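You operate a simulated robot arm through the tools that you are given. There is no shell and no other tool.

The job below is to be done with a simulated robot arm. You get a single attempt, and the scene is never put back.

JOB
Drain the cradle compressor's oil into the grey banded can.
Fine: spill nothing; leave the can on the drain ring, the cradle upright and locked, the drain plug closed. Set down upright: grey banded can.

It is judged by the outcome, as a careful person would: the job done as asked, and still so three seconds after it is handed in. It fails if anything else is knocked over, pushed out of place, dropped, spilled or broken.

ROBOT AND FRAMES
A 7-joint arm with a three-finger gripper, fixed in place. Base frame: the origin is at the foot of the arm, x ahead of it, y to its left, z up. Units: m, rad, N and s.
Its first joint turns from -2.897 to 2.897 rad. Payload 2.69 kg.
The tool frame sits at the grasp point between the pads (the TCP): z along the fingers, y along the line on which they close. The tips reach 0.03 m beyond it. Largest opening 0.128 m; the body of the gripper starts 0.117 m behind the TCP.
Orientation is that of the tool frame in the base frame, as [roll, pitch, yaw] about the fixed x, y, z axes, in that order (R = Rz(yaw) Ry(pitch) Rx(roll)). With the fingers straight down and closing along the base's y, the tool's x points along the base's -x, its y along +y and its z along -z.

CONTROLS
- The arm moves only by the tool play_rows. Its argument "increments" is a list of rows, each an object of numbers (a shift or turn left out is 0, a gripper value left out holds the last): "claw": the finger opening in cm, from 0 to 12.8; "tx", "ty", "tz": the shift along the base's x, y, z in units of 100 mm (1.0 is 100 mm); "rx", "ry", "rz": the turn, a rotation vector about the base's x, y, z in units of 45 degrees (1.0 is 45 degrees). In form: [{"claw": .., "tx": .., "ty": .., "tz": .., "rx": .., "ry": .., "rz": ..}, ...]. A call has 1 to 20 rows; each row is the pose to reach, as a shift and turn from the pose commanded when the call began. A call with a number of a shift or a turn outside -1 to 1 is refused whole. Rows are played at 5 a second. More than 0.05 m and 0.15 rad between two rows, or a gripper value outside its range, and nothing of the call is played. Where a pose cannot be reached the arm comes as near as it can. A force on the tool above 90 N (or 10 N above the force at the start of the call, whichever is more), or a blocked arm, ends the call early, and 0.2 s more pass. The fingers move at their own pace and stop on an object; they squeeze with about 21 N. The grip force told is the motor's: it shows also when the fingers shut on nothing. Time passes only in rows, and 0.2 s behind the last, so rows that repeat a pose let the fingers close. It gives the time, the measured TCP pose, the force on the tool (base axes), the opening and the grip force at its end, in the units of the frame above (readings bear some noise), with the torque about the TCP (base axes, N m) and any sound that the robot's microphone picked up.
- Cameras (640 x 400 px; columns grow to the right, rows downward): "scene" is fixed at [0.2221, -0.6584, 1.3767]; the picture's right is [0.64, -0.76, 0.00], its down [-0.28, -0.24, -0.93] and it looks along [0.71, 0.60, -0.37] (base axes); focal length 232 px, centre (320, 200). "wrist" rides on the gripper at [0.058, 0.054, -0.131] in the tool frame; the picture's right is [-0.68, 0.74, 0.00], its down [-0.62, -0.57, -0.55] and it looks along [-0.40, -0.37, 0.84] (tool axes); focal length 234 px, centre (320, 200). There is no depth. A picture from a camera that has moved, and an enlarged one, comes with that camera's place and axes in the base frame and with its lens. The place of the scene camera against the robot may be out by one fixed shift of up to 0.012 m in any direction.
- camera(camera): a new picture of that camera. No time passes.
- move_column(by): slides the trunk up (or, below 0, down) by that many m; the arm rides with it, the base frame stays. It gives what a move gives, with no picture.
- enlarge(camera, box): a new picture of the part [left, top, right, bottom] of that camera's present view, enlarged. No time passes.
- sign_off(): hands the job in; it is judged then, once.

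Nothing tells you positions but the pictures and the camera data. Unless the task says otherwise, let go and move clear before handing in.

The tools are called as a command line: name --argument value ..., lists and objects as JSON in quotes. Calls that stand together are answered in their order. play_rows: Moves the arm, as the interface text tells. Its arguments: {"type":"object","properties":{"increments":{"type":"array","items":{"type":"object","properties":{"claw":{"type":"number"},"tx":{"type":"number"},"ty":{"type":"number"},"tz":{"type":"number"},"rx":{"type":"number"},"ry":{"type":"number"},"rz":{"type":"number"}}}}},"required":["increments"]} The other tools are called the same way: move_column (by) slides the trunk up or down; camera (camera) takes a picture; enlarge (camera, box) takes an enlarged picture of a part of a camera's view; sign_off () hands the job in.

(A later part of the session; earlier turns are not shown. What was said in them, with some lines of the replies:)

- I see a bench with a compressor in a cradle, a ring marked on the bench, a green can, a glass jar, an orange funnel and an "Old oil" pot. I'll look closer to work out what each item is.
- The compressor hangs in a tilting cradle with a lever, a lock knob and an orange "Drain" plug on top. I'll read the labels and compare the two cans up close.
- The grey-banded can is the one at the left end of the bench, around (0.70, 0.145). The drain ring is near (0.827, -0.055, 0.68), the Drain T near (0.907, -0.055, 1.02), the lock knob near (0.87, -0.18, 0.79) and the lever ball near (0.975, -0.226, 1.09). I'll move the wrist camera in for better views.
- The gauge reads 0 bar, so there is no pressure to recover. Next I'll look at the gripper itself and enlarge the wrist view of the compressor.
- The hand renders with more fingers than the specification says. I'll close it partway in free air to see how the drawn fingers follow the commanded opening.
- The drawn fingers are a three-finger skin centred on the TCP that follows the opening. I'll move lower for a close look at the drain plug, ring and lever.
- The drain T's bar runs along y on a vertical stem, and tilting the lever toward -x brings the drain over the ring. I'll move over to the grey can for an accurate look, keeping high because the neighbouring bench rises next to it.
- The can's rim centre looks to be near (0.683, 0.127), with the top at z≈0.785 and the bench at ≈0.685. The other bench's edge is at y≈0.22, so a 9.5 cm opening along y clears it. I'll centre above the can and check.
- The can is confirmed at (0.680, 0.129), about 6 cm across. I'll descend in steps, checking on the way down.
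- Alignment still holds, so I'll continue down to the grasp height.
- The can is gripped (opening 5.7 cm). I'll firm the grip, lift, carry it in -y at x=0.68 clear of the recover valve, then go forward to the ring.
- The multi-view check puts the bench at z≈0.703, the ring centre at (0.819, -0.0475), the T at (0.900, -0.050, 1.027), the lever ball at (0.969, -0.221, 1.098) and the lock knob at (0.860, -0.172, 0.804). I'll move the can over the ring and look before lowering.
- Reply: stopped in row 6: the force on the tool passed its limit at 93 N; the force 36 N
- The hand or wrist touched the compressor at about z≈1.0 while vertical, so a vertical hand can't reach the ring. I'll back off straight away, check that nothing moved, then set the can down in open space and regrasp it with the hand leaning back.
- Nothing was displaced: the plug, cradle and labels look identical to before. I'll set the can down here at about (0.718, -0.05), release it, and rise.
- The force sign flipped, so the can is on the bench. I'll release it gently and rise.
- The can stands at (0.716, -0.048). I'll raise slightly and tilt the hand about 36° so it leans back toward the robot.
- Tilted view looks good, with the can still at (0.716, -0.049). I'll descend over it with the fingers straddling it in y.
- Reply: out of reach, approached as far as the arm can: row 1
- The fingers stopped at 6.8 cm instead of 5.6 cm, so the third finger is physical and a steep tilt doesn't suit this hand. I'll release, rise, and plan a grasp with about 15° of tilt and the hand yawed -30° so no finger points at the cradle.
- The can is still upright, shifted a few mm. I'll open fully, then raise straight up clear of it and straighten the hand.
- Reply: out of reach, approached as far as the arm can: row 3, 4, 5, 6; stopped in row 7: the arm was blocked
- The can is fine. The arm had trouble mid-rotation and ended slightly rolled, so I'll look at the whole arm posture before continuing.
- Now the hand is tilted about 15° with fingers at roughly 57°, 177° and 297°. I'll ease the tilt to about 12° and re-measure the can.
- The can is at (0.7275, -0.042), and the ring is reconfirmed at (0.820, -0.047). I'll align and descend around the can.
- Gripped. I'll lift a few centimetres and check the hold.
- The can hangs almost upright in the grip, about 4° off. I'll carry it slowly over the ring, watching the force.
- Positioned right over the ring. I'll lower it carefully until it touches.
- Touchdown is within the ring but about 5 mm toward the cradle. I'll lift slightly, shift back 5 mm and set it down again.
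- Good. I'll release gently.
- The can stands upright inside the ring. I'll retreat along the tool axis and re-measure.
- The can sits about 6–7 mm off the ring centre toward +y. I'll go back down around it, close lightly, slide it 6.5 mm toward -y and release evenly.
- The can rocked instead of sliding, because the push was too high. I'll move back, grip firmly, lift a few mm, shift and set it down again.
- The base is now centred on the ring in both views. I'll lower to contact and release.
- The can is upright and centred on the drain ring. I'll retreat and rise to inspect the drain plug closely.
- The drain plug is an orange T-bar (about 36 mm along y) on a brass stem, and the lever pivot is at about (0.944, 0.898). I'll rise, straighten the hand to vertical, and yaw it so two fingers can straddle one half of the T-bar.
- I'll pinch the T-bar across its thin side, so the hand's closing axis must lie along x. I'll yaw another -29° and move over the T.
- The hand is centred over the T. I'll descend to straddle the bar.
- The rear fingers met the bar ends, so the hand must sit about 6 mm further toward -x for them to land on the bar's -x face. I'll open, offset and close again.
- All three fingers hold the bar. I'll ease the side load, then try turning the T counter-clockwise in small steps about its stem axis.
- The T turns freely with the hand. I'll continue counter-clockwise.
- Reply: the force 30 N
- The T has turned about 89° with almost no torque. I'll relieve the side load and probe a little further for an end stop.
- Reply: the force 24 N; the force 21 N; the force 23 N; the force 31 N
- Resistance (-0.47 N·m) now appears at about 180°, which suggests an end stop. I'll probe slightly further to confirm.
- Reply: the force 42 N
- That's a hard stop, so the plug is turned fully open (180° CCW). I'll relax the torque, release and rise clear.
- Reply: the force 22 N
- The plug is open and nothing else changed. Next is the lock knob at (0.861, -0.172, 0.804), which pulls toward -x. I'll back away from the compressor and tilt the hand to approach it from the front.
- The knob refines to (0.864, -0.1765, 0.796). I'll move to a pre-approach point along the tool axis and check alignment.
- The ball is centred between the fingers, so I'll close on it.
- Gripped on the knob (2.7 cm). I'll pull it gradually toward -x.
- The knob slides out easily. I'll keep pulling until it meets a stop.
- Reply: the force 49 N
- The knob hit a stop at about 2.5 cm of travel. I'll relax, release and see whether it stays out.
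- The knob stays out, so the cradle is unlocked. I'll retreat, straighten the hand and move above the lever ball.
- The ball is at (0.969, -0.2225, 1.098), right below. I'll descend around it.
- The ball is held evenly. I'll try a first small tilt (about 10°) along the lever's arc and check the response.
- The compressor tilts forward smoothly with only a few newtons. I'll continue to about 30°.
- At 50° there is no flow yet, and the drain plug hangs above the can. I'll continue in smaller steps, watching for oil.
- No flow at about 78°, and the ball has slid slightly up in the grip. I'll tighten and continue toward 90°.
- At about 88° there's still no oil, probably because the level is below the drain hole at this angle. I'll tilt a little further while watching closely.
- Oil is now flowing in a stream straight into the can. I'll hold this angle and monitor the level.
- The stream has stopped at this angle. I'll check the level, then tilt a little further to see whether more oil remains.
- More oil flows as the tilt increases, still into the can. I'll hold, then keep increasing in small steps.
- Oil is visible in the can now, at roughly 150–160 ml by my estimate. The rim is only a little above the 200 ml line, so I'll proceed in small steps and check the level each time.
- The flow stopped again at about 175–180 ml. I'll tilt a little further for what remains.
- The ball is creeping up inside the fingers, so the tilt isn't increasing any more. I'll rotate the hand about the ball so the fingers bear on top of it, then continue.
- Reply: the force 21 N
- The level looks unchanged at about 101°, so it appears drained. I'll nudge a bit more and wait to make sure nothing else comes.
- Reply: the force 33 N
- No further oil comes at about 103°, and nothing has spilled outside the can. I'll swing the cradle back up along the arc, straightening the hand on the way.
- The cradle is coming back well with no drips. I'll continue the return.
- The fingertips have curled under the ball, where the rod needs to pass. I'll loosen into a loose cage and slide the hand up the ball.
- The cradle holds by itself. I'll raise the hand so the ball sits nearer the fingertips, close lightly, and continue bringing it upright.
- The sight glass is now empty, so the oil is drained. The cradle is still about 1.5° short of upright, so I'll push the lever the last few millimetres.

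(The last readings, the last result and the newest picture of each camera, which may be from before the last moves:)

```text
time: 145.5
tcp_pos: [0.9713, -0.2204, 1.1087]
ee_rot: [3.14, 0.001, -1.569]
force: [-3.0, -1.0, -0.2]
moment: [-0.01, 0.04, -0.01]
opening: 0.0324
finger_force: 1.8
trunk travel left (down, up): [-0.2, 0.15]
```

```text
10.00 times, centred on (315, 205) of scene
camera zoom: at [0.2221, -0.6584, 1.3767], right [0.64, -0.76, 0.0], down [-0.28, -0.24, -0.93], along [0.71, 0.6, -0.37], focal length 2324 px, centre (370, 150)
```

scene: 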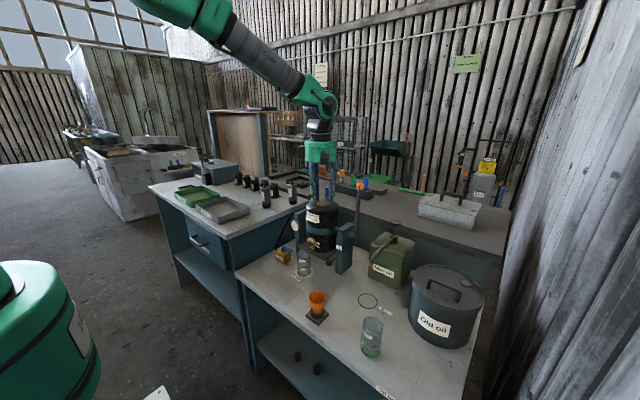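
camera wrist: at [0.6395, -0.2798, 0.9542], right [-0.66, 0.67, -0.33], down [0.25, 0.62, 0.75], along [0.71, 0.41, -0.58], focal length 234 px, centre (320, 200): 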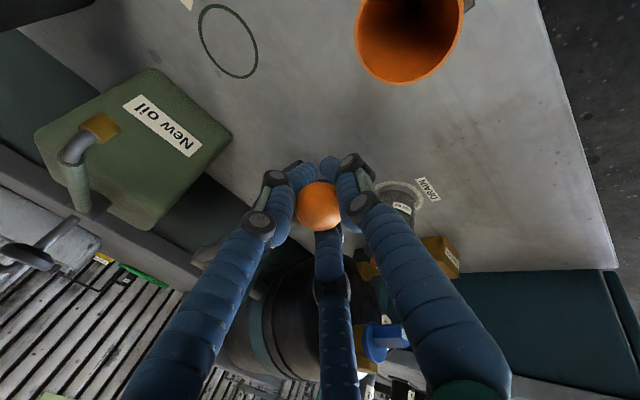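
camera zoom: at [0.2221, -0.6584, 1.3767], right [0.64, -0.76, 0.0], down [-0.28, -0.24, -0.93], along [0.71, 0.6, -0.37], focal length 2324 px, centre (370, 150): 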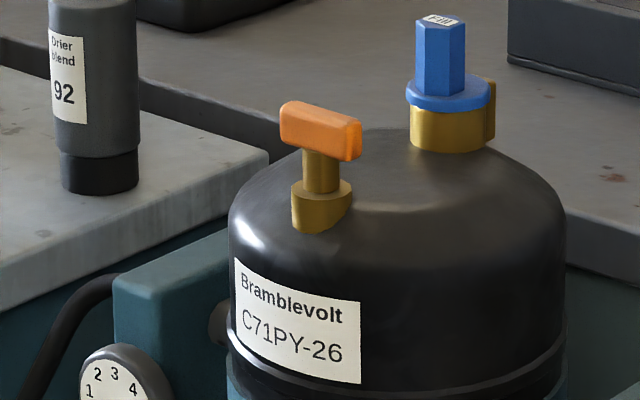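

play_rows --increments '[{"tx": 0.015}, {"tx": 0.025}, {"tx": 0.025}]'

enlarge --camera "scene" --box '[295, 225, 345, 260]'

enlarge --camera "scene" --box '[285, 185, 345, 225]'

```text
time: 146.3
tcp_pos: [0.9726, -0.2194, 1.1076]
ee_rot: [3.141, 0.001, -1.571]
force: [-4.9, -1.9, 2.0]
moment: [0.0, 0.08, 0.01]
opening: 0.0339
finger_force: 3.1
trunk travel left (down, up): [-0.2, 0.15]
```

```text
11.43 times, centred on (320, 242) of scene
camera zoom: at [0.2221, -0.6584, 1.3767], right [0.64, -0.76, 0.0], down [-0.28, -0.24, -0.93], along [0.71, 0.6, -0.37], focal length 2656 px, centre (320, -286)
```

zoom: 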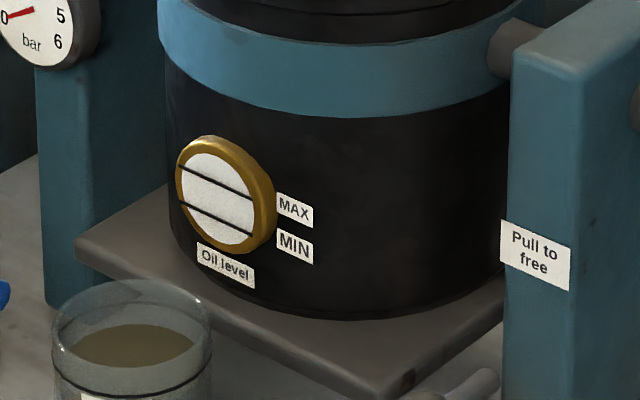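

```text
10.00 times, centred on (315, 205) of scene
camera zoom: at [0.2221, -0.6584, 1.3767], right [0.64, -0.76, 0.0], down [-0.28, -0.24, -0.93], along [0.71, 0.6, -0.37], focal length 2324 px, centre (370, 150)
```

zoom: 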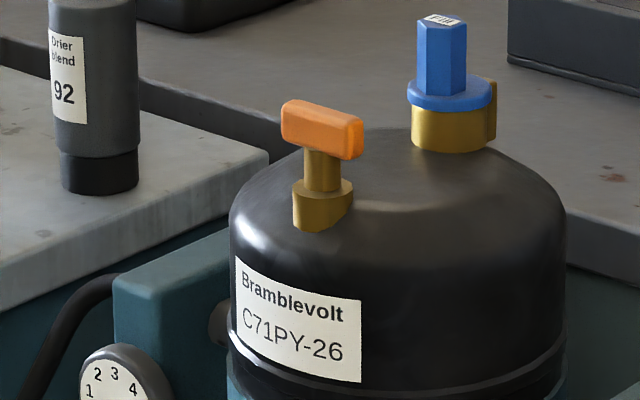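

That matches the original picture. I'll check for a hard stop with a gentle extra push.

play_rows --increments '[{"tx": 0.015}, {"tx": 0.03}, {"tx": 0.03}]'

enlarge --camera "scene" --box '[285, 185, 345, 225]'

```text
time: 147.1
tcp_pos: [0.9744, -0.2206, 1.1103]
ee_rot: [3.139, 0.005, -1.569]
force: [-14.5, 3.1, -3.5]
moment: [0.04, 0.03, -0.06]
opening: 0.0391
finger_force: 6.3
trunk travel left (down, up): [-0.2, 0.15]
```

```text
10.00 times, centred on (315, 205) of scene
camera zoom: at [0.2221, -0.6584, 1.3767], right [0.64, -0.76, 0.0], down [-0.28, -0.24, -0.93], along [0.71, 0.6, -0.37], focal length 2324 px, centre (370, 150)
```

zoom: 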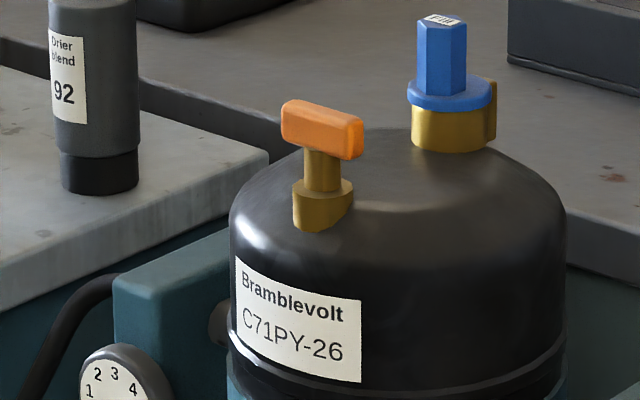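

It's a hard stop at upright. I'll release the lever, rise and go back to the lock knob to push it in.

play_rows --increments '[{"tx": -0.03, "claw": 3.5}, {"tx": -0.045, "claw": 4.5}, {"tx": -0.045, "claw": 5.5}, {"tx": -0.045, "claw": 5.5}, {"tx": -0.045, "tz": 0.25}, {"tx": -0.045, "tz": 0.55}, {"tx": -0.045, "tz": 0.85}, {"tx": -0.045, "tz": 1.0}]'

enlarge --camera "scene" --box '[270, 165, 370, 290]'

play_rows --increments '[{"tx": -0.3}, {"tx": -0.6, "ty": 0.1}, {"tx": -0.9, "ty": 0.3}, {"tx": -1.0, "ty": 0.45}, {"tx": -1.0, "ty": 0.45}]'

play_rows --increments '[{"tx": -0.3}, {"tx": -0.6, "tz": -0.2}, {"tx": -0.85, "tz": -0.5}, {"tx": -0.87, "tz": -0.8}, {"tx": -0.87, "tz": -1.0}, {"tx": -0.87, "tz": -1.0}]'

camera --camera "wrist"

```text
time: 148.9
tcp_pos: [0.9724, -0.2182, 1.2083]
ee_rot: [3.14, 0.001, -1.569]
force: [-0.5, 0.9, 0.1]
moment: [-0.01, 0.0, 0.01]
opening: 0.055
finger_force: 0.0
trunk travel left (down, up): [-0.2, 0.15]
```

```text
3.20 times, centred on (320, 228) of scene
camera zoom: at [0.2221, -0.6584, 1.3767], right [0.64, -0.76, 0.0], down [-0.28, -0.24, -0.93], along [0.71, 0.6, -0.37], focal length 744 px, centre (320, 112)
```

zoom: 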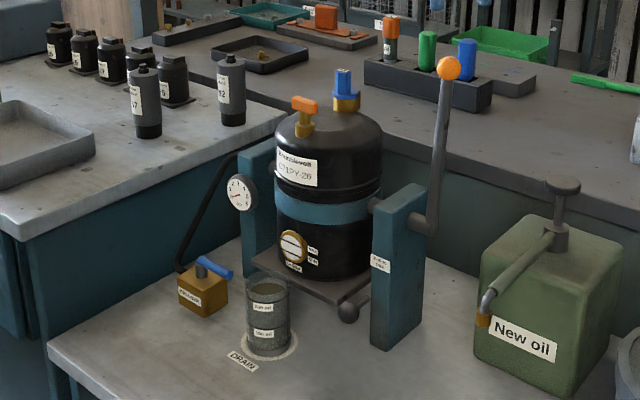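

```text
time: 150.1
tcp_pos: [0.8726, -0.1747, 1.2076]
ee_rot: [3.139, 0.003, -1.57]
force: [0.7, 0.9, 0.5]
moment: [-0.03, 0.03, -0.02]
opening: 0.055
finger_force: 0.0
trunk travel left (down, up): [-0.2, 0.15]
```

```text
time: 151.5
tcp_pos: [0.7837, -0.176, 1.1101]
ee_rot: [3.142, 0.0, -1.569]
force: [0.6, 0.1, -0.3]
moment: [0.01, 0.0, 0.0]
opening: 0.0548
finger_force: 0.1
trunk travel left (down, up): [-0.2, 0.15]
```

```text
taken
camera wrist: at [0.7293, -0.2364, 1.2413], right [-0.74, 0.68, 0.0], down [0.56, 0.62, 0.55], along [0.37, 0.41, -0.84], focal length 234 px, centre (320, 200)
```

wrist: 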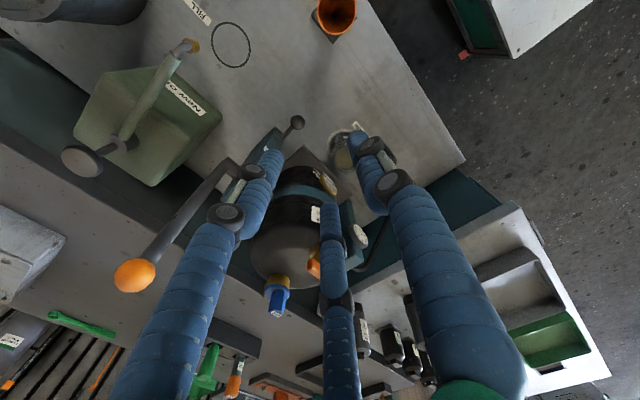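

The lever and cradle stay upright. I'll retrace the tilted approach to the pulled-out knob.

play_rows --increments '[{"ry": -0.15, "tz": -0.3}, {"ry": -0.3, "tz": -0.6}, {"ry": -0.45, "tz": -0.9}, {"ry": -0.6, "tz": -1.0}, {"ry": -0.667, "tz": -1.0}, {"ry": -0.667, "tz": -1.0}]'

play_rows --increments '[{"tz": -0.3}, {"tz": -0.6}, {"tz": -0.9}, {"tz": -1.0}, {"tz": -1.0}]'

camera --camera "wrist"

enlarge --camera "wrist" --box '[250, 80, 390, 220]'

```text
time: 152.9
tcp_pos: [0.7831, -0.1761, 1.0075]
ee_rot: [-2.617, 0.0, -1.568]
force: [0.0, -0.1, 0.1]
moment: [0.02, 0.0, -0.02]
opening: 0.055
finger_force: 0.0
trunk travel left (down, up): [-0.2, 0.15]
```

```text
time: 154.1
tcp_pos: [0.7833, -0.1758, 0.9061]
ee_rot: [-2.617, 0.001, -1.568]
force: [-0.2, -0.5, 0.9]
moment: [-0.01, -0.01, -0.03]
opening: 0.0551
finger_force: 0.2
trunk travel left (down, up): [-0.2, 0.15]
```

```text
taken
camera wrist: at [0.6716, -0.236, 0.9936], right [-0.64, 0.67, -0.37], down [0.21, 0.62, 0.76], along [0.74, 0.41, -0.54], focal length 234 px, centre (320, 200)
```

wrist: 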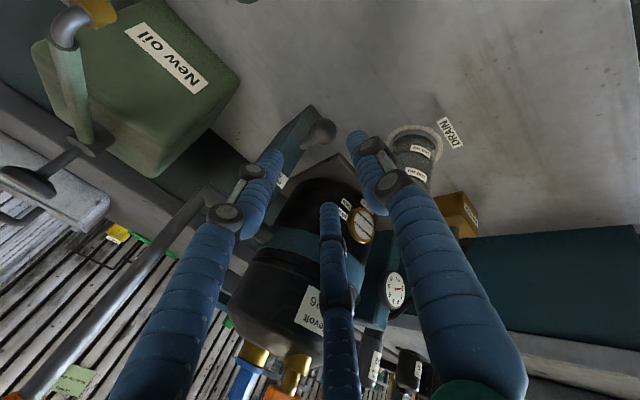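

```text
2.86 times, centred on (320, 150) of wrist
camera zoom: at [0.6716, -0.236, 0.9936], right [-0.64, 0.67, -0.37], down [0.21, 0.62, 0.76], along [0.74, 0.41, -0.54], focal length 669 px, centre (320, 343)
```

zoom: 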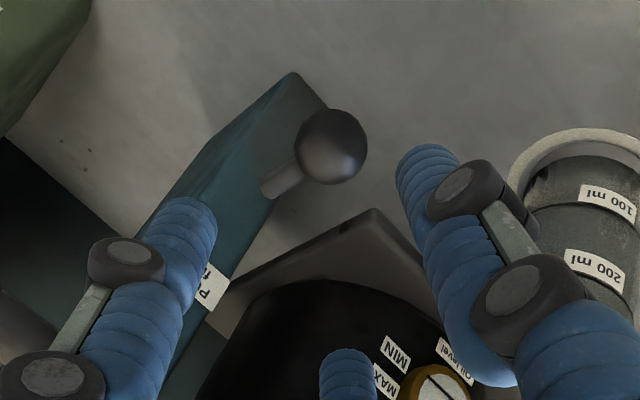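

play_rows --increments '[{"tz": -0.12}, {"tx": 0.13, "ty": -0.01, "tz": -0.34}, {"tx": 0.26, "ty": -0.01, "tz": -0.56}, {"tx": 0.39, "ty": -0.01, "tz": -0.78}, {"tx": 0.51, "ty": -0.01, "tz": -0.98}, {"tx": 0.51, "ty": -0.01, "tz": -0.98}]'

enlarge --camera "wrist" --box '[250, 110, 390, 250]'

```text
time: 155.5
tcp_pos: [0.8349, -0.1756, 0.813]
ee_rot: [-2.617, 0.003, -1.567]
force: [0.0, -0.1, 0.4]
moment: [0.02, 0.0, -0.01]
opening: 0.0548
finger_force: 0.1
trunk travel left (down, up): [-0.2, 0.15]
```

```text
2.86 times, centred on (320, 180) of wrist
camera zoom: at [0.7232, -0.2351, 0.8997], right [-0.64, 0.68, -0.37], down [0.21, 0.62, 0.76], along [0.74, 0.41, -0.54], focal length 669 px, centre (320, 257)
```

zoom: 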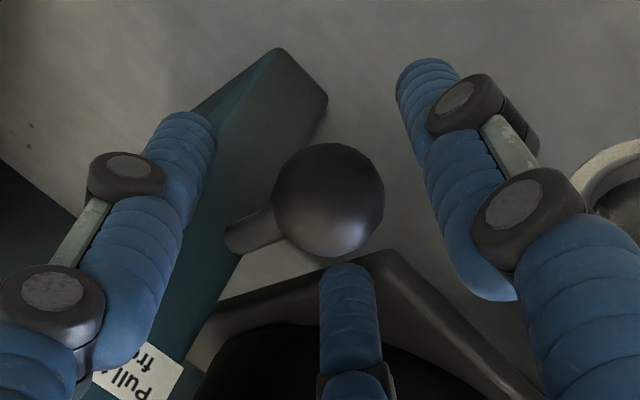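

play_rows --increments '[{"tz": -0.04}, {"tz": -0.04, "claw": 4.0}, {"tz": -0.04, "claw": 3.0}, {"tz": -0.04, "claw": 2.2}, {"tz": -0.04, "claw": 2.2}]'

enlarge --camera "wrist" --box '[250, 110, 390, 250]'

```text
time: 156.7
tcp_pos: [0.8348, -0.1741, 0.8072]
ee_rot: [-2.62, 0.002, -1.567]
force: [-0.7, 2.7, -0.1]
moment: [0.1, 0.0, 0.02]
opening: 0.0262
finger_force: 45.1
trunk travel left (down, up): [-0.2, 0.15]
```

```text
2.86 times, centred on (320, 180) of wrist
camera zoom: at [0.7231, -0.235, 0.8946], right [-0.64, 0.67, -0.37], down [0.21, 0.62, 0.76], along [0.74, 0.41, -0.54], focal length 669 px, centre (320, 257)
```

zoom: 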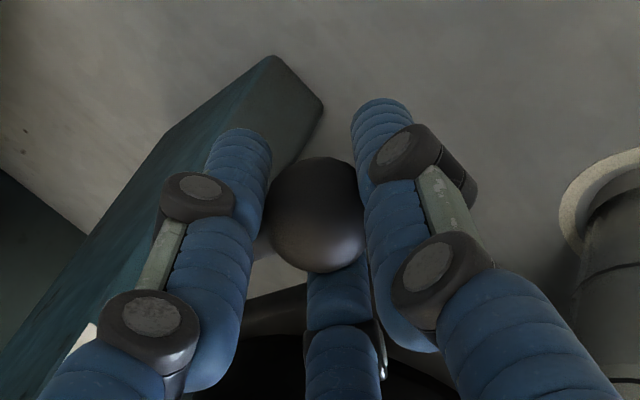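

Gripped. I'll push the knob in toward +x in small steps, watching for resistance.

play_rows --increments '[{"tx": 0.05}, {"tx": 0.1}, {"tx": 0.15}, {"tx": 0.2}, {"tx": 0.23}, {"tx": 0.23}]'

play_rows --increments '[{"tx": 0.02}, {"tx": 0.04}, {"tx": 0.04}]'

enlarge --camera "wrist" --box '[250, 110, 390, 250]'

enlarge --camera "scene" --box '[310, 230, 360, 280]'

```text
time: 158.1
tcp_pos: [0.8587, -0.1745, 0.807]
ee_rot: [-2.62, 0.002, -1.568]
force: [0.5, -5.7, -10.6]
moment: [-0.08, 0.16, -0.02]
opening: 0.0264
finger_force: 45.3
trunk travel left (down, up): [-0.2, 0.15]
```

```text
time: 158.9
tcp_pos: [0.861, -0.1752, 0.8079]
ee_rot: [-2.619, 0.001, -1.568]
force: [-35.7, -2.1, 12.0]
moment: [0.0, 0.36, 0.01]
opening: 0.0266
finger_force: 45.5
trunk travel left (down, up): [-0.2, 0.15]
```

```text
2.86 times, centred on (320, 180) of wrist
camera zoom: at [0.7486, -0.2351, 0.8945], right [-0.64, 0.68, -0.37], down [0.21, 0.61, 0.76], along [0.74, 0.41, -0.54], focal length 669 px, centre (320, 257)
```

zoom: 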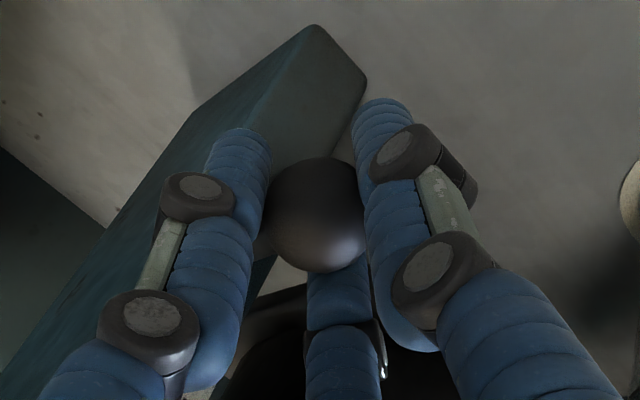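

```text
8.00 times, centred on (335, 255) of scene
camera zoom: at [0.2221, -0.6584, 1.3767], right [0.64, -0.76, 0.0], down [-0.28, -0.24, -0.93], along [0.71, 0.6, -0.37], focal length 1859 px, centre (200, -240)
```

zoom: 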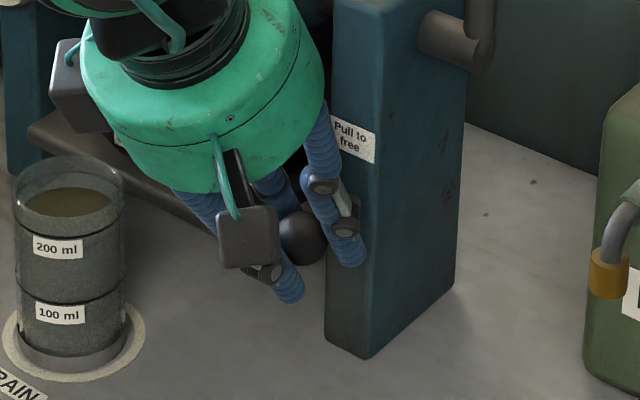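

The knob is fully home against its stop. I'll release and retreat, then verify the lock position and close the drain plug.

play_rows --increments '[{"tx": -0.02}, {"tx": -0.03}, {"tx": -0.03, "claw": 3.0}, {"tx": -0.03, "claw": 4.2}, {"tx": -0.03, "claw": 5.5}, {"tx": -0.03, "claw": 5.5}]'

enlarge --camera "scene" --box '[310, 230, 360, 280]'

play_rows --increments '[{"tx": -0.12, "tz": 0.22}, {"tx": -0.25, "tz": 0.43}, {"tx": -0.37, "tz": 0.65}, {"tx": -0.5, "tz": 0.87}, {"tx": -0.6, "tz": 1.0}]'

play_rows --increments '[{"tz": 0.3}, {"tz": 0.6}, {"tz": 0.9}, {"tz": 1.0}]'

play_rows --increments '[{"ry": 0.15, "tz": 0.3}, {"ry": 0.3, "tz": 0.6}, {"ry": 0.45, "tz": 0.9}, {"ry": 0.6, "tz": 1.0}, {"ry": 0.667, "tz": 1.0}, {"ry": 0.667, "tz": 1.0}]'

enlarge --camera "scene" --box '[270, 175, 370, 290]'

enlarge --camera "scene" --box '[330, 215, 370, 280]'

```text
time: 160.3
tcp_pos: [0.86, -0.1765, 0.8056]
ee_rot: [-2.616, 0.001, -1.568]
force: [-0.3, 0.4, 0.2]
moment: [-0.02, -0.01, 0.02]
opening: 0.0552
finger_force: 0.1
trunk travel left (down, up): [-0.2, 0.15]
```

```text
8.00 times, centred on (335, 255) of scene
camera zoom: at [0.2221, -0.6584, 1.3767], right [0.64, -0.76, 0.0], down [-0.28, -0.24, -0.93], along [0.71, 0.6, -0.37], focal length 1859 px, centre (200, -240)
```

zoom: 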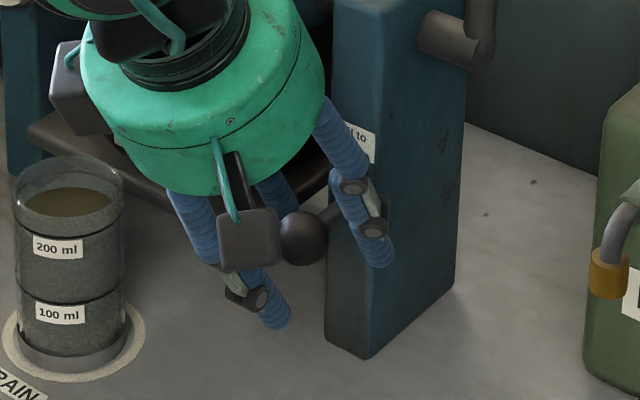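

```text
time: 161.5
tcp_pos: [0.8009, -0.1736, 0.9056]
ee_rot: [-2.618, 0.003, -1.567]
force: [0.1, -0.1, 0.7]
moment: [0.02, 0.03, 0.01]
opening: 0.0551
finger_force: 0.3
trunk travel left (down, up): [-0.2, 0.15]
```

```text
time: 162.5
tcp_pos: [0.7999, -0.1742, 1.0071]
ee_rot: [-2.619, 0.001, -1.567]
force: [0.2, 0.4, 1.0]
moment: [-0.03, 0.0, 0.02]
opening: 0.0551
finger_force: 0.1
trunk travel left (down, up): [-0.2, 0.15]
```

```text
time: 163.9
tcp_pos: [0.7988, -0.1752, 1.107]
ee_rot: [3.14, 0.0, -1.57]
force: [-0.1, -0.3, -0.5]
moment: [-0.01, -0.02, 0.01]
opening: 0.055
finger_force: 0.0
trunk travel left (down, up): [-0.2, 0.15]
```

```text
3.48 times, centred on (320, 232) of scene
camera zoom: at [0.2221, -0.6584, 1.3767], right [0.64, -0.76, 0.0], down [-0.28, -0.24, -0.93], along [0.71, 0.6, -0.37], focal length 808 px, centre (320, 87)
```

zoom: 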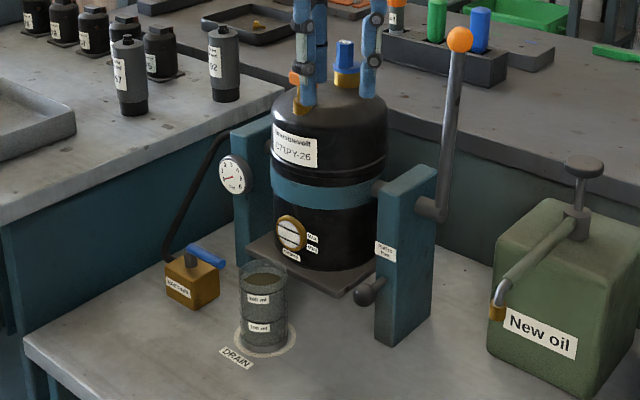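

```text
6.15 times, centred on (350, 248) of scene
camera zoom: at [0.2221, -0.6584, 1.3767], right [0.64, -0.76, 0.0], down [-0.28, -0.24, -0.93], along [0.71, 0.6, -0.37], focal length 1430 px, centre (135, -92)
```

zoom: 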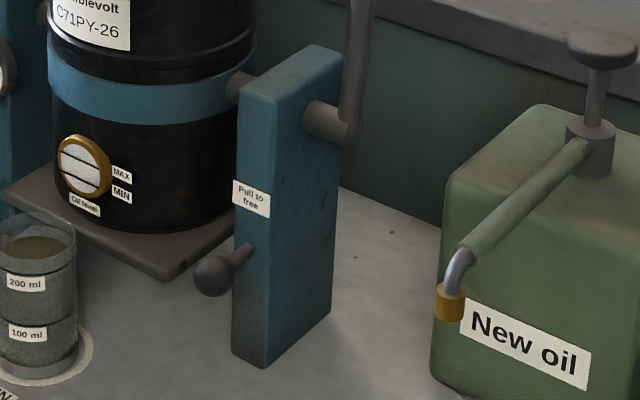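

The lock knob and cradle match their original positions. Now I'll return to the T, whose orientation still matches the current hand yaw, to turn it back clockwise.

play_rows --increments '[{"tz": 0.2}, {"tz": 0.4}, {"tz": 0.42, "tx": 0.05, "ty": 0.27}, {"tz": 0.42, "tx": 0.3, "ty": 0.6}, {"tz": 0.42, "tx": 0.6, "ty": 0.9}, {"tz": 0.42, "tx": 0.9, "ty": 1.0}, {"tz": 0.42, "tx": 0.95, "ty": 1.0}]'

play_rows --increments '[{"tx": 0.05, "ty": 0.15}, {"tx": 0.1, "ty": 0.27}, {"tx": 0.1, "ty": 0.27}]'

camera --camera "wrist"

enlarge --camera "wrist" --box '[260, 80, 380, 200]'

```text
time: 165.5
tcp_pos: [0.8934, -0.0743, 1.1506]
ee_rot: [3.14, 0.0, -1.568]
force: [-0.3, 1.7, 0.1]
moment: [0.0, 0.04, 0.0]
opening: 0.0551
finger_force: 0.0
trunk travel left (down, up): [-0.2, 0.15]
```

```text
time: 166.3
tcp_pos: [0.9029, -0.0472, 1.1494]
ee_rot: [3.14, 0.002, -1.568]
force: [-0.1, -0.2, 0.5]
moment: [-0.01, 0.0, -0.02]
opening: 0.055
finger_force: 0.1
trunk travel left (down, up): [-0.2, 0.15]
```

```text
taken
camera wrist: at [0.85, -0.1079, 1.2814], right [-0.74, 0.68, 0.0], down [0.56, 0.62, 0.55], along [0.37, 0.41, -0.84], focal length 234 px, centre (320, 200)
```

wrist: 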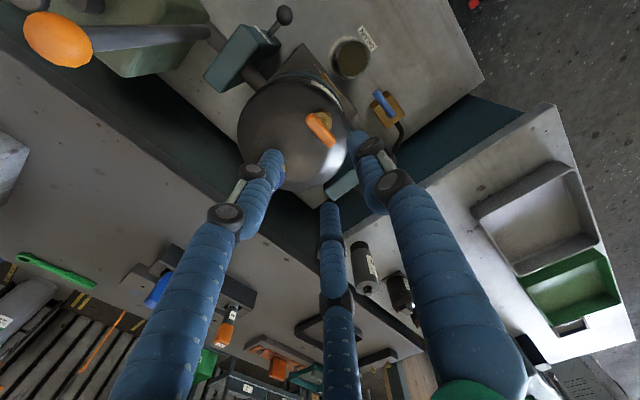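

```text
3.33 times, centred on (320, 140) of wrist
camera zoom: at [0.85, -0.1079, 1.2814], right [-0.74, 0.68, 0.0], down [0.56, 0.62, 0.55], along [0.37, 0.41, -0.84], focal length 781 px, centre (320, 400)
```

zoom: 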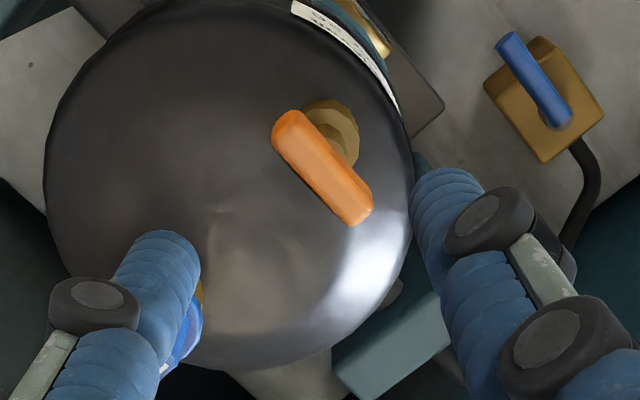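

play_rows --increments '[{"tx": 0.01, "ty": -0.015, "tz": -0.3}, {"tx": 0.01, "ty": -0.015, "tz": -0.6}, {"tx": 0.01, "ty": -0.015, "tz": -0.85}, {"tx": 0.01, "ty": -0.015, "tz": -1.0}, {"tx": 0.01, "ty": -0.015, "tz": -1.0}]'

play_rows --increments '[{"tz": -0.05}, {"tz": -0.05}]'

enlarge --camera "wrist" --box '[260, 120, 380, 240]'

enlarge --camera "scene" --box '[295, 180, 335, 215]'

```text
time: 167.5
tcp_pos: [0.905, -0.0501, 1.0486]
ee_rot: [3.141, 0.001, -1.569]
force: [0.0, 0.4, 0.1]
moment: [0.03, 0.04, -0.02]
opening: 0.0548
finger_force: 0.1
trunk travel left (down, up): [-0.2, 0.15]
```

```text
time: 168.1
tcp_pos: [0.9048, -0.0499, 1.0438]
ee_rot: [-3.141, 0.001, -1.569]
force: [-0.3, 0.1, -1.0]
moment: [-0.01, 0.01, 0.02]
opening: 0.055
finger_force: 0.0
trunk travel left (down, up): [-0.2, 0.15]
```

```text
3.33 times, centred on (320, 180) of wrist
camera zoom: at [0.8506, -0.1103, 1.1756], right [-0.74, 0.68, 0.0], down [0.56, 0.62, 0.55], along [0.37, 0.41, -0.84], focal length 781 px, centre (320, 267)
```

zoom: 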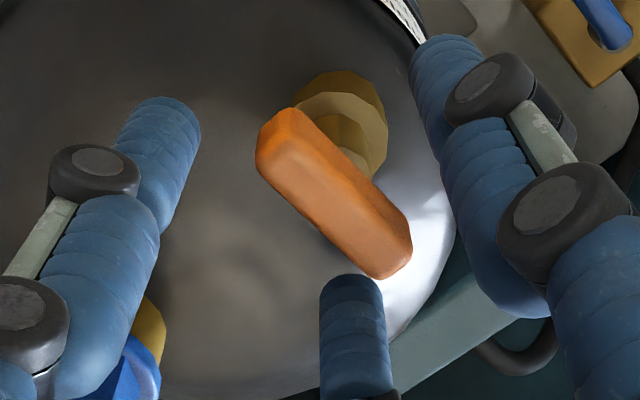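

```text
11.43 times, centred on (315, 198) of scene
camera zoom: at [0.2221, -0.6584, 1.3767], right [0.64, -0.76, 0.0], down [-0.28, -0.24, -0.93], along [0.71, 0.6, -0.37], focal length 2656 px, centre (377, 229)
```

zoom: 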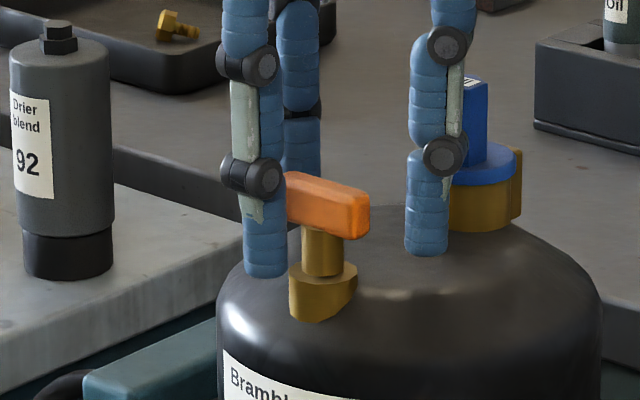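

The bar sits well between the fingers. I'll close on it as before.

play_rows --increments '[{"claw": 4.0}, {"claw": 3.0}, {"claw": 2.4}, {"claw": 1.5}, {"claw": 1.5}, {"claw": 1.5}]'

enlarge --camera "wrist" --box '[260, 120, 380, 240]'

```text
time: 169.5
tcp_pos: [0.9032, -0.0506, 1.0428]
ee_rot: [3.14, 0.003, -1.569]
force: [-1.7, -0.8, 1.1]
moment: [0.1, 0.3, 0.02]
opening: 0.0226
finger_force: 44.7
trunk travel left (down, up): [-0.2, 0.15]
```

```text
3.33 times, centred on (320, 180) of wrist
camera zoom: at [0.8503, -0.1103, 1.1756], right [-0.74, 0.68, 0.0], down [0.56, 0.62, 0.55], along [0.37, 0.41, -0.84], focal length 781 px, centre (320, 267)
```

zoom: 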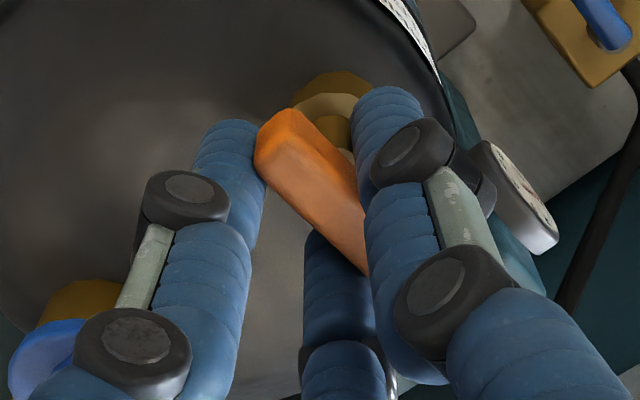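

Good grip with a balanced load. I'll turn it clockwise in steps back toward closed.

play_rows --increments '[{"rz": -0.15, "tx": 0.0, "ty": -0.006}, {"rz": -0.3, "tx": -0.002, "ty": -0.013}, {"rz": -0.45, "tx": -0.003, "ty": -0.019}, {"rz": -0.6, "tx": -0.006, "ty": -0.025}, {"rz": -0.75, "tx": -0.009, "ty": -0.031}, {"rz": -0.889, "tx": -0.013, "ty": -0.035}, {"rz": -0.889, "tx": -0.013, "ty": -0.035}]'

play_rows --increments '[{"rz": -0.15, "tx": -0.005, "ty": -0.005}, {"rz": -0.3, "tx": -0.01, "ty": -0.01}, {"rz": -0.45, "tx": -0.015, "ty": -0.013}, {"rz": -0.6, "tx": -0.021, "ty": -0.016}, {"rz": -0.75, "tx": -0.027, "ty": -0.018}, {"rz": -0.889, "tx": -0.032, "ty": -0.019}, {"rz": -0.889, "tx": -0.032, "ty": -0.019}]'

enlarge --camera "wrist" --box '[260, 120, 380, 240]'

```text
time: 171.1
tcp_pos: [0.9028, -0.0532, 1.0426]
ee_rot: [3.14, 0.0, -2.27]
force: [-8.0, 10.1, 5.8]
moment: [0.9, 0.25, 0.0]
opening: 0.0229
finger_force: 44.4
trunk travel left (down, up): [-0.2, 0.15]
```

```text
time: 172.7
tcp_pos: [0.9009, -0.055, 1.0441]
ee_rot: [-3.141, 0.003, -2.966]
force: [-8.5, 23.6, 4.1]
moment: [0.91, 0.83, -0.01]
opening: 0.0229
finger_force: 45.2
trunk travel left (down, up): [-0.2, 0.15]
```

```text
3.33 times, centred on (320, 180) of wrist
camera zoom: at [0.8329, -0.0125, 1.1755], right [0.54, 0.84, 0.0], down [0.7, -0.45, 0.55], along [0.46, -0.29, -0.83], focal length 781 px, centre (320, 267)
```

zoom: 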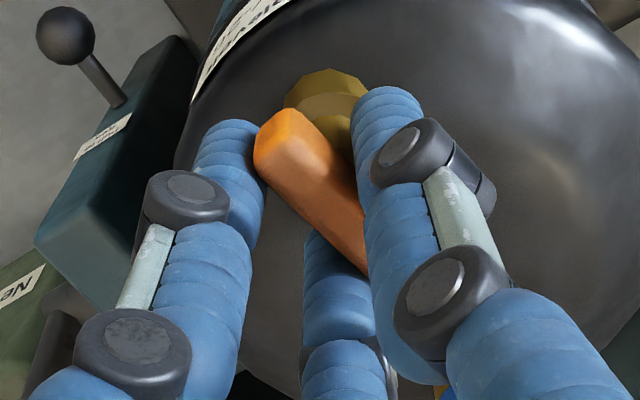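

play_rows --increments '[{"rz": -0.15, "tx": -0.007, "ty": 0.005}, {"rz": -0.3, "tx": -0.013, "ty": 0.008}, {"rz": -0.45, "tx": -0.02, "ty": 0.01}, {"rz": -0.6, "tx": -0.026, "ty": 0.011}, {"rz": -0.75, "tx": -0.032, "ty": 0.014}, {"rz": -0.889, "tx": -0.037, "ty": 0.016}, {"rz": -0.889, "tx": -0.037, "ty": 0.016}]'

play_rows --increments '[{"rz": -0.15, "tx": -0.006, "ty": 0.004}, {"rz": -0.3, "tx": -0.011, "ty": 0.008}, {"rz": -0.45, "tx": -0.015, "ty": 0.013}, {"rz": -0.6, "tx": -0.019, "ty": 0.018}, {"rz": -0.75, "tx": -0.022, "ty": 0.024}, {"rz": -0.889, "tx": -0.025, "ty": 0.029}, {"rz": -0.889, "tx": -0.025, "ty": 0.029}]'

enlarge --camera "wrist" --box '[260, 120, 380, 240]'

```text
time: 174.3
tcp_pos: [0.8981, -0.0534, 1.0429]
ee_rot: [3.141, 0.005, 2.618]
force: [-5.9, 21.7, 1.1]
moment: [0.63, -0.56, 0.06]
opening: 0.0228
finger_force: 44.9
trunk travel left (down, up): [-0.2, 0.15]
```

```text
time: 175.9
tcp_pos: [0.8965, -0.0516, 1.0435]
ee_rot: [3.14, 0.002, 1.919]
force: [14.3, 5.7, -1.6]
moment: [-0.64, -1.32, 0.0]
opening: 0.0226
finger_force: 44.9
trunk travel left (down, up): [-0.2, 0.15]
```

```text
3.33 times, centred on (320, 180) of wrist
camera zoom: at [0.9258, 0.0213, 1.1754], right [0.92, -0.38, 0.0], down [-0.32, -0.77, 0.55], along [-0.21, -0.51, -0.84], focal length 781 px, centre (320, 267)
```

zoom: 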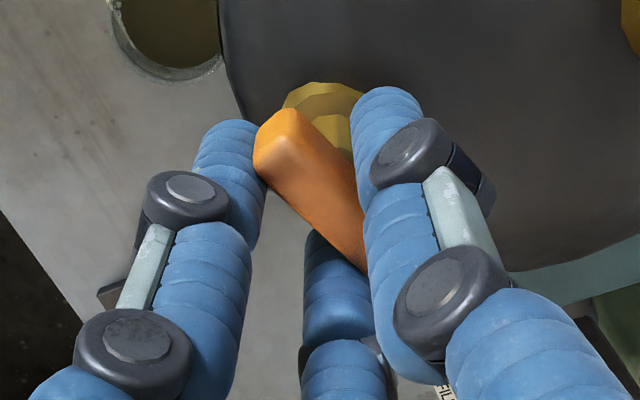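

play_rows --increments '[{"rz": -0.12, "tx": 0.005, "ty": 0.005}, {"rz": -0.24, "tx": 0.006, "ty": 0.01}, {"rz": -0.36, "tx": 0.006, "ty": 0.015}, {"rz": -0.44, "tx": 0.006, "ty": 0.019}, {"rz": -0.44, "tx": 0.006, "ty": 0.019}]'

play_rows --increments '[{"rz": -0.05}, {"rz": -0.09, "ty": 0.003}, {"rz": -0.09, "ty": 0.003}]'

enlarge --camera "wrist" --box '[260, 120, 380, 240]'

```text
time: 177.1
tcp_pos: [0.8968, -0.0494, 1.0435]
ee_rot: [-3.141, 0.003, 1.574]
force: [3.7, -3.4, 6.7]
moment: [-0.03, -0.75, -0.02]
opening: 0.0227
finger_force: 45.2
trunk travel left (down, up): [-0.2, 0.15]
```

```text
time: 177.9
tcp_pos: [0.8949, -0.0487, 1.0426]
ee_rot: [-3.142, 0.003, 1.504]
force: [-2.3, -10.0, 9.0]
moment: [-0.42, -0.75, 1.53]
opening: 0.0236
finger_force: 44.8
trunk travel left (down, up): [-0.2, 0.15]
```

```text
3.33 times, centred on (320, 180) of wrist
camera zoom: at [0.9525, 0.0042, 1.1754], right [0.69, -0.72, 0.0], down [-0.61, -0.58, 0.55], along [-0.4, -0.38, -0.84], focal length 781 px, centre (320, 267)
```

zoom: 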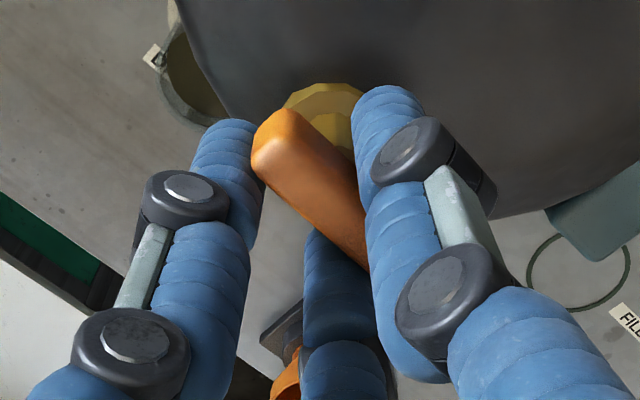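

The plug is hard against its closed stop (1.5 N·m). I'll relax, release and rise clear.

play_rows --increments '[{"rz": 0.05}, {"rz": 0.085}, {"rz": 0.085}]'

play_rows --increments '[{"claw": 2.8}, {"claw": 4.0}, {"claw": 5.5}, {"claw": 5.5}, {"tz": 0.2}, {"tz": 0.5}, {"tz": 0.8}, {"tz": 1.0}, {"tz": 1.0}]'

play_rows --increments '[{"tx": -0.3, "tz": 0.2}, {"tx": -0.6, "tz": 0.5}, {"tx": -0.9, "tz": 0.8}, {"tx": -1.0, "tz": 1.0}, {"tx": -1.0, "tz": 1.0}]'

camera --camera "scene"

enlarge --camera "scene" --box '[285, 185, 345, 225]'

enlarge --camera "scene" --box '[270, 220, 370, 290]'

enlarge --camera "scene" --box '[285, 240, 325, 285]'

camera --camera "wrist"

```text
time: 178.7
tcp_pos: [0.8958, -0.0508, 1.0432]
ee_rot: [3.138, 0.002, 1.571]
force: [-2.0, -17.2, 10.0]
moment: [-0.56, -0.49, -0.05]
opening: 0.023
finger_force: 45.3
trunk travel left (down, up): [-0.2, 0.15]
```

```text
time: 180.7
tcp_pos: [0.8944, -0.0497, 1.141]
ee_rot: [3.14, 0.002, 1.573]
force: [-0.2, -0.2, 0.3]
moment: [0.03, 0.01, 0.01]
opening: 0.0551
finger_force: 0.1
trunk travel left (down, up): [-0.2, 0.15]
```

```text
time: 181.9
tcp_pos: [0.7942, -0.0472, 1.2428]
ee_rot: [3.141, 0.002, 1.573]
force: [0.1, -0.1, 0.2]
moment: [0.01, -0.06, 0.01]
opening: 0.055
finger_force: 0.0
trunk travel left (down, up): [-0.2, 0.15]
```

```text
taken
```

scene: 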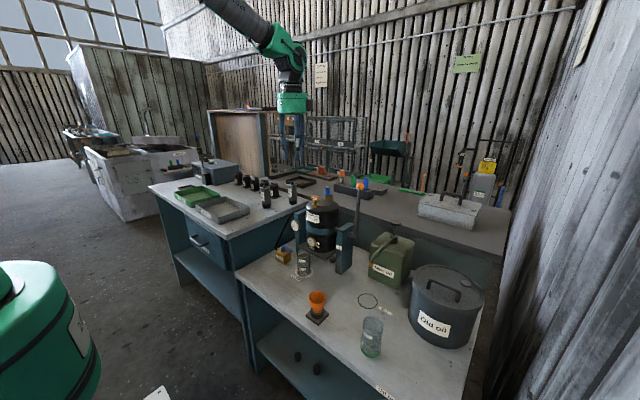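

```text
10.00 times, centred on (315, 205) of scene
camera zoom: at [0.2221, -0.6584, 1.3767], right [0.64, -0.76, 0.0], down [-0.28, -0.24, -0.93], along [0.71, 0.6, -0.37], focal length 2324 px, centre (370, 150)
```

zoom: 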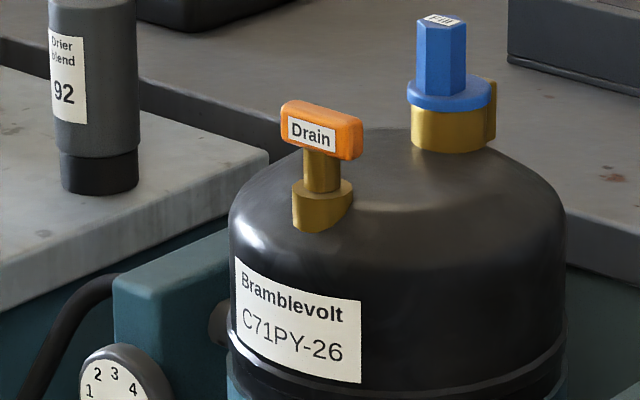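

```text
5.71 times, centred on (320, 255) of scene
camera zoom: at [0.2221, -0.6584, 1.3767], right [0.64, -0.76, 0.0], down [-0.28, -0.24, -0.93], along [0.71, 0.6, -0.37], focal length 1328 px, centre (320, -114)
```

zoom: 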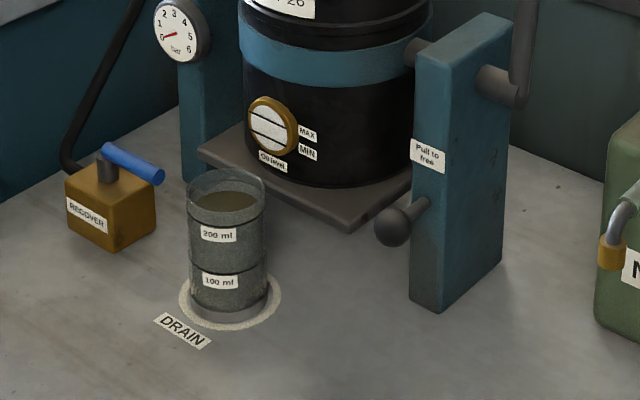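

```text
8.89 times, centred on (305, 262) of scene
camera zoom: at [0.2221, -0.6584, 1.3767], right [0.64, -0.76, 0.0], down [-0.28, -0.24, -0.93], along [0.71, 0.6, -0.37], focal length 2066 px, centre (453, -356)
```

zoom: 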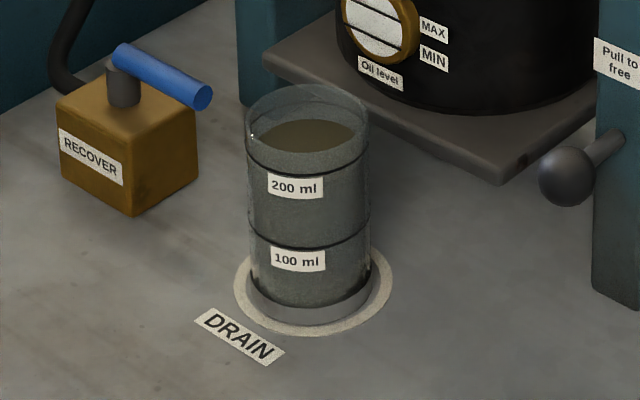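

```text
taken
camera wrist: at [0.8476, 0.0095, 1.3743], right [0.74, -0.68, 0.0], down [-0.57, -0.62, 0.55], along [-0.37, -0.41, -0.84], focal length 234 px, centre (320, 200)
```

wrist: 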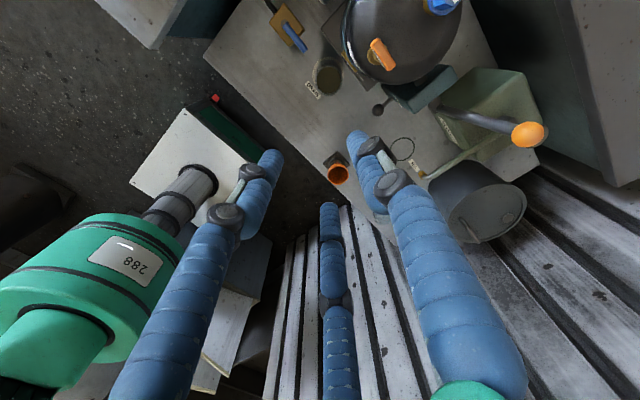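

The final check is good:
- **Drain plug:** closed, with its label facing front again.
- **Cradle:** upright, with the lock knob fully in.
- **Oil:** the sight glass is empty, and the grey can stands upright on the drain ring holding the oil (about 175 ml).
- **Surroundings:** no spills are visible, and nothing else was moved.

The arm is clear, so I'm handing the job in.

sign_off

```text
The job is handed in.
```

The cradle compressor's oil is drained into the grey banded can, which stands upright on the drain ring holding roughly 175 ml (my estimate from the pictures).

- **Oil:** The sight glass was empty once the cradle was back upright. Tilting a further 4° or so after the flow stopped brought no more oil. I saw no spill on the bench.
- **Cradle:** It is back against its upright stop, and the lock knob is pushed fully in.
- **Drain plug:** It is turned back to its closed stop.

**Contact on the way:** The hand bumped the compressor's shell once, with about 93 N, while I was first carrying the can to the ring. I backed off straight away, and the pictures showed nothing had moved.

The hand was open and clear of everything when I handed in.
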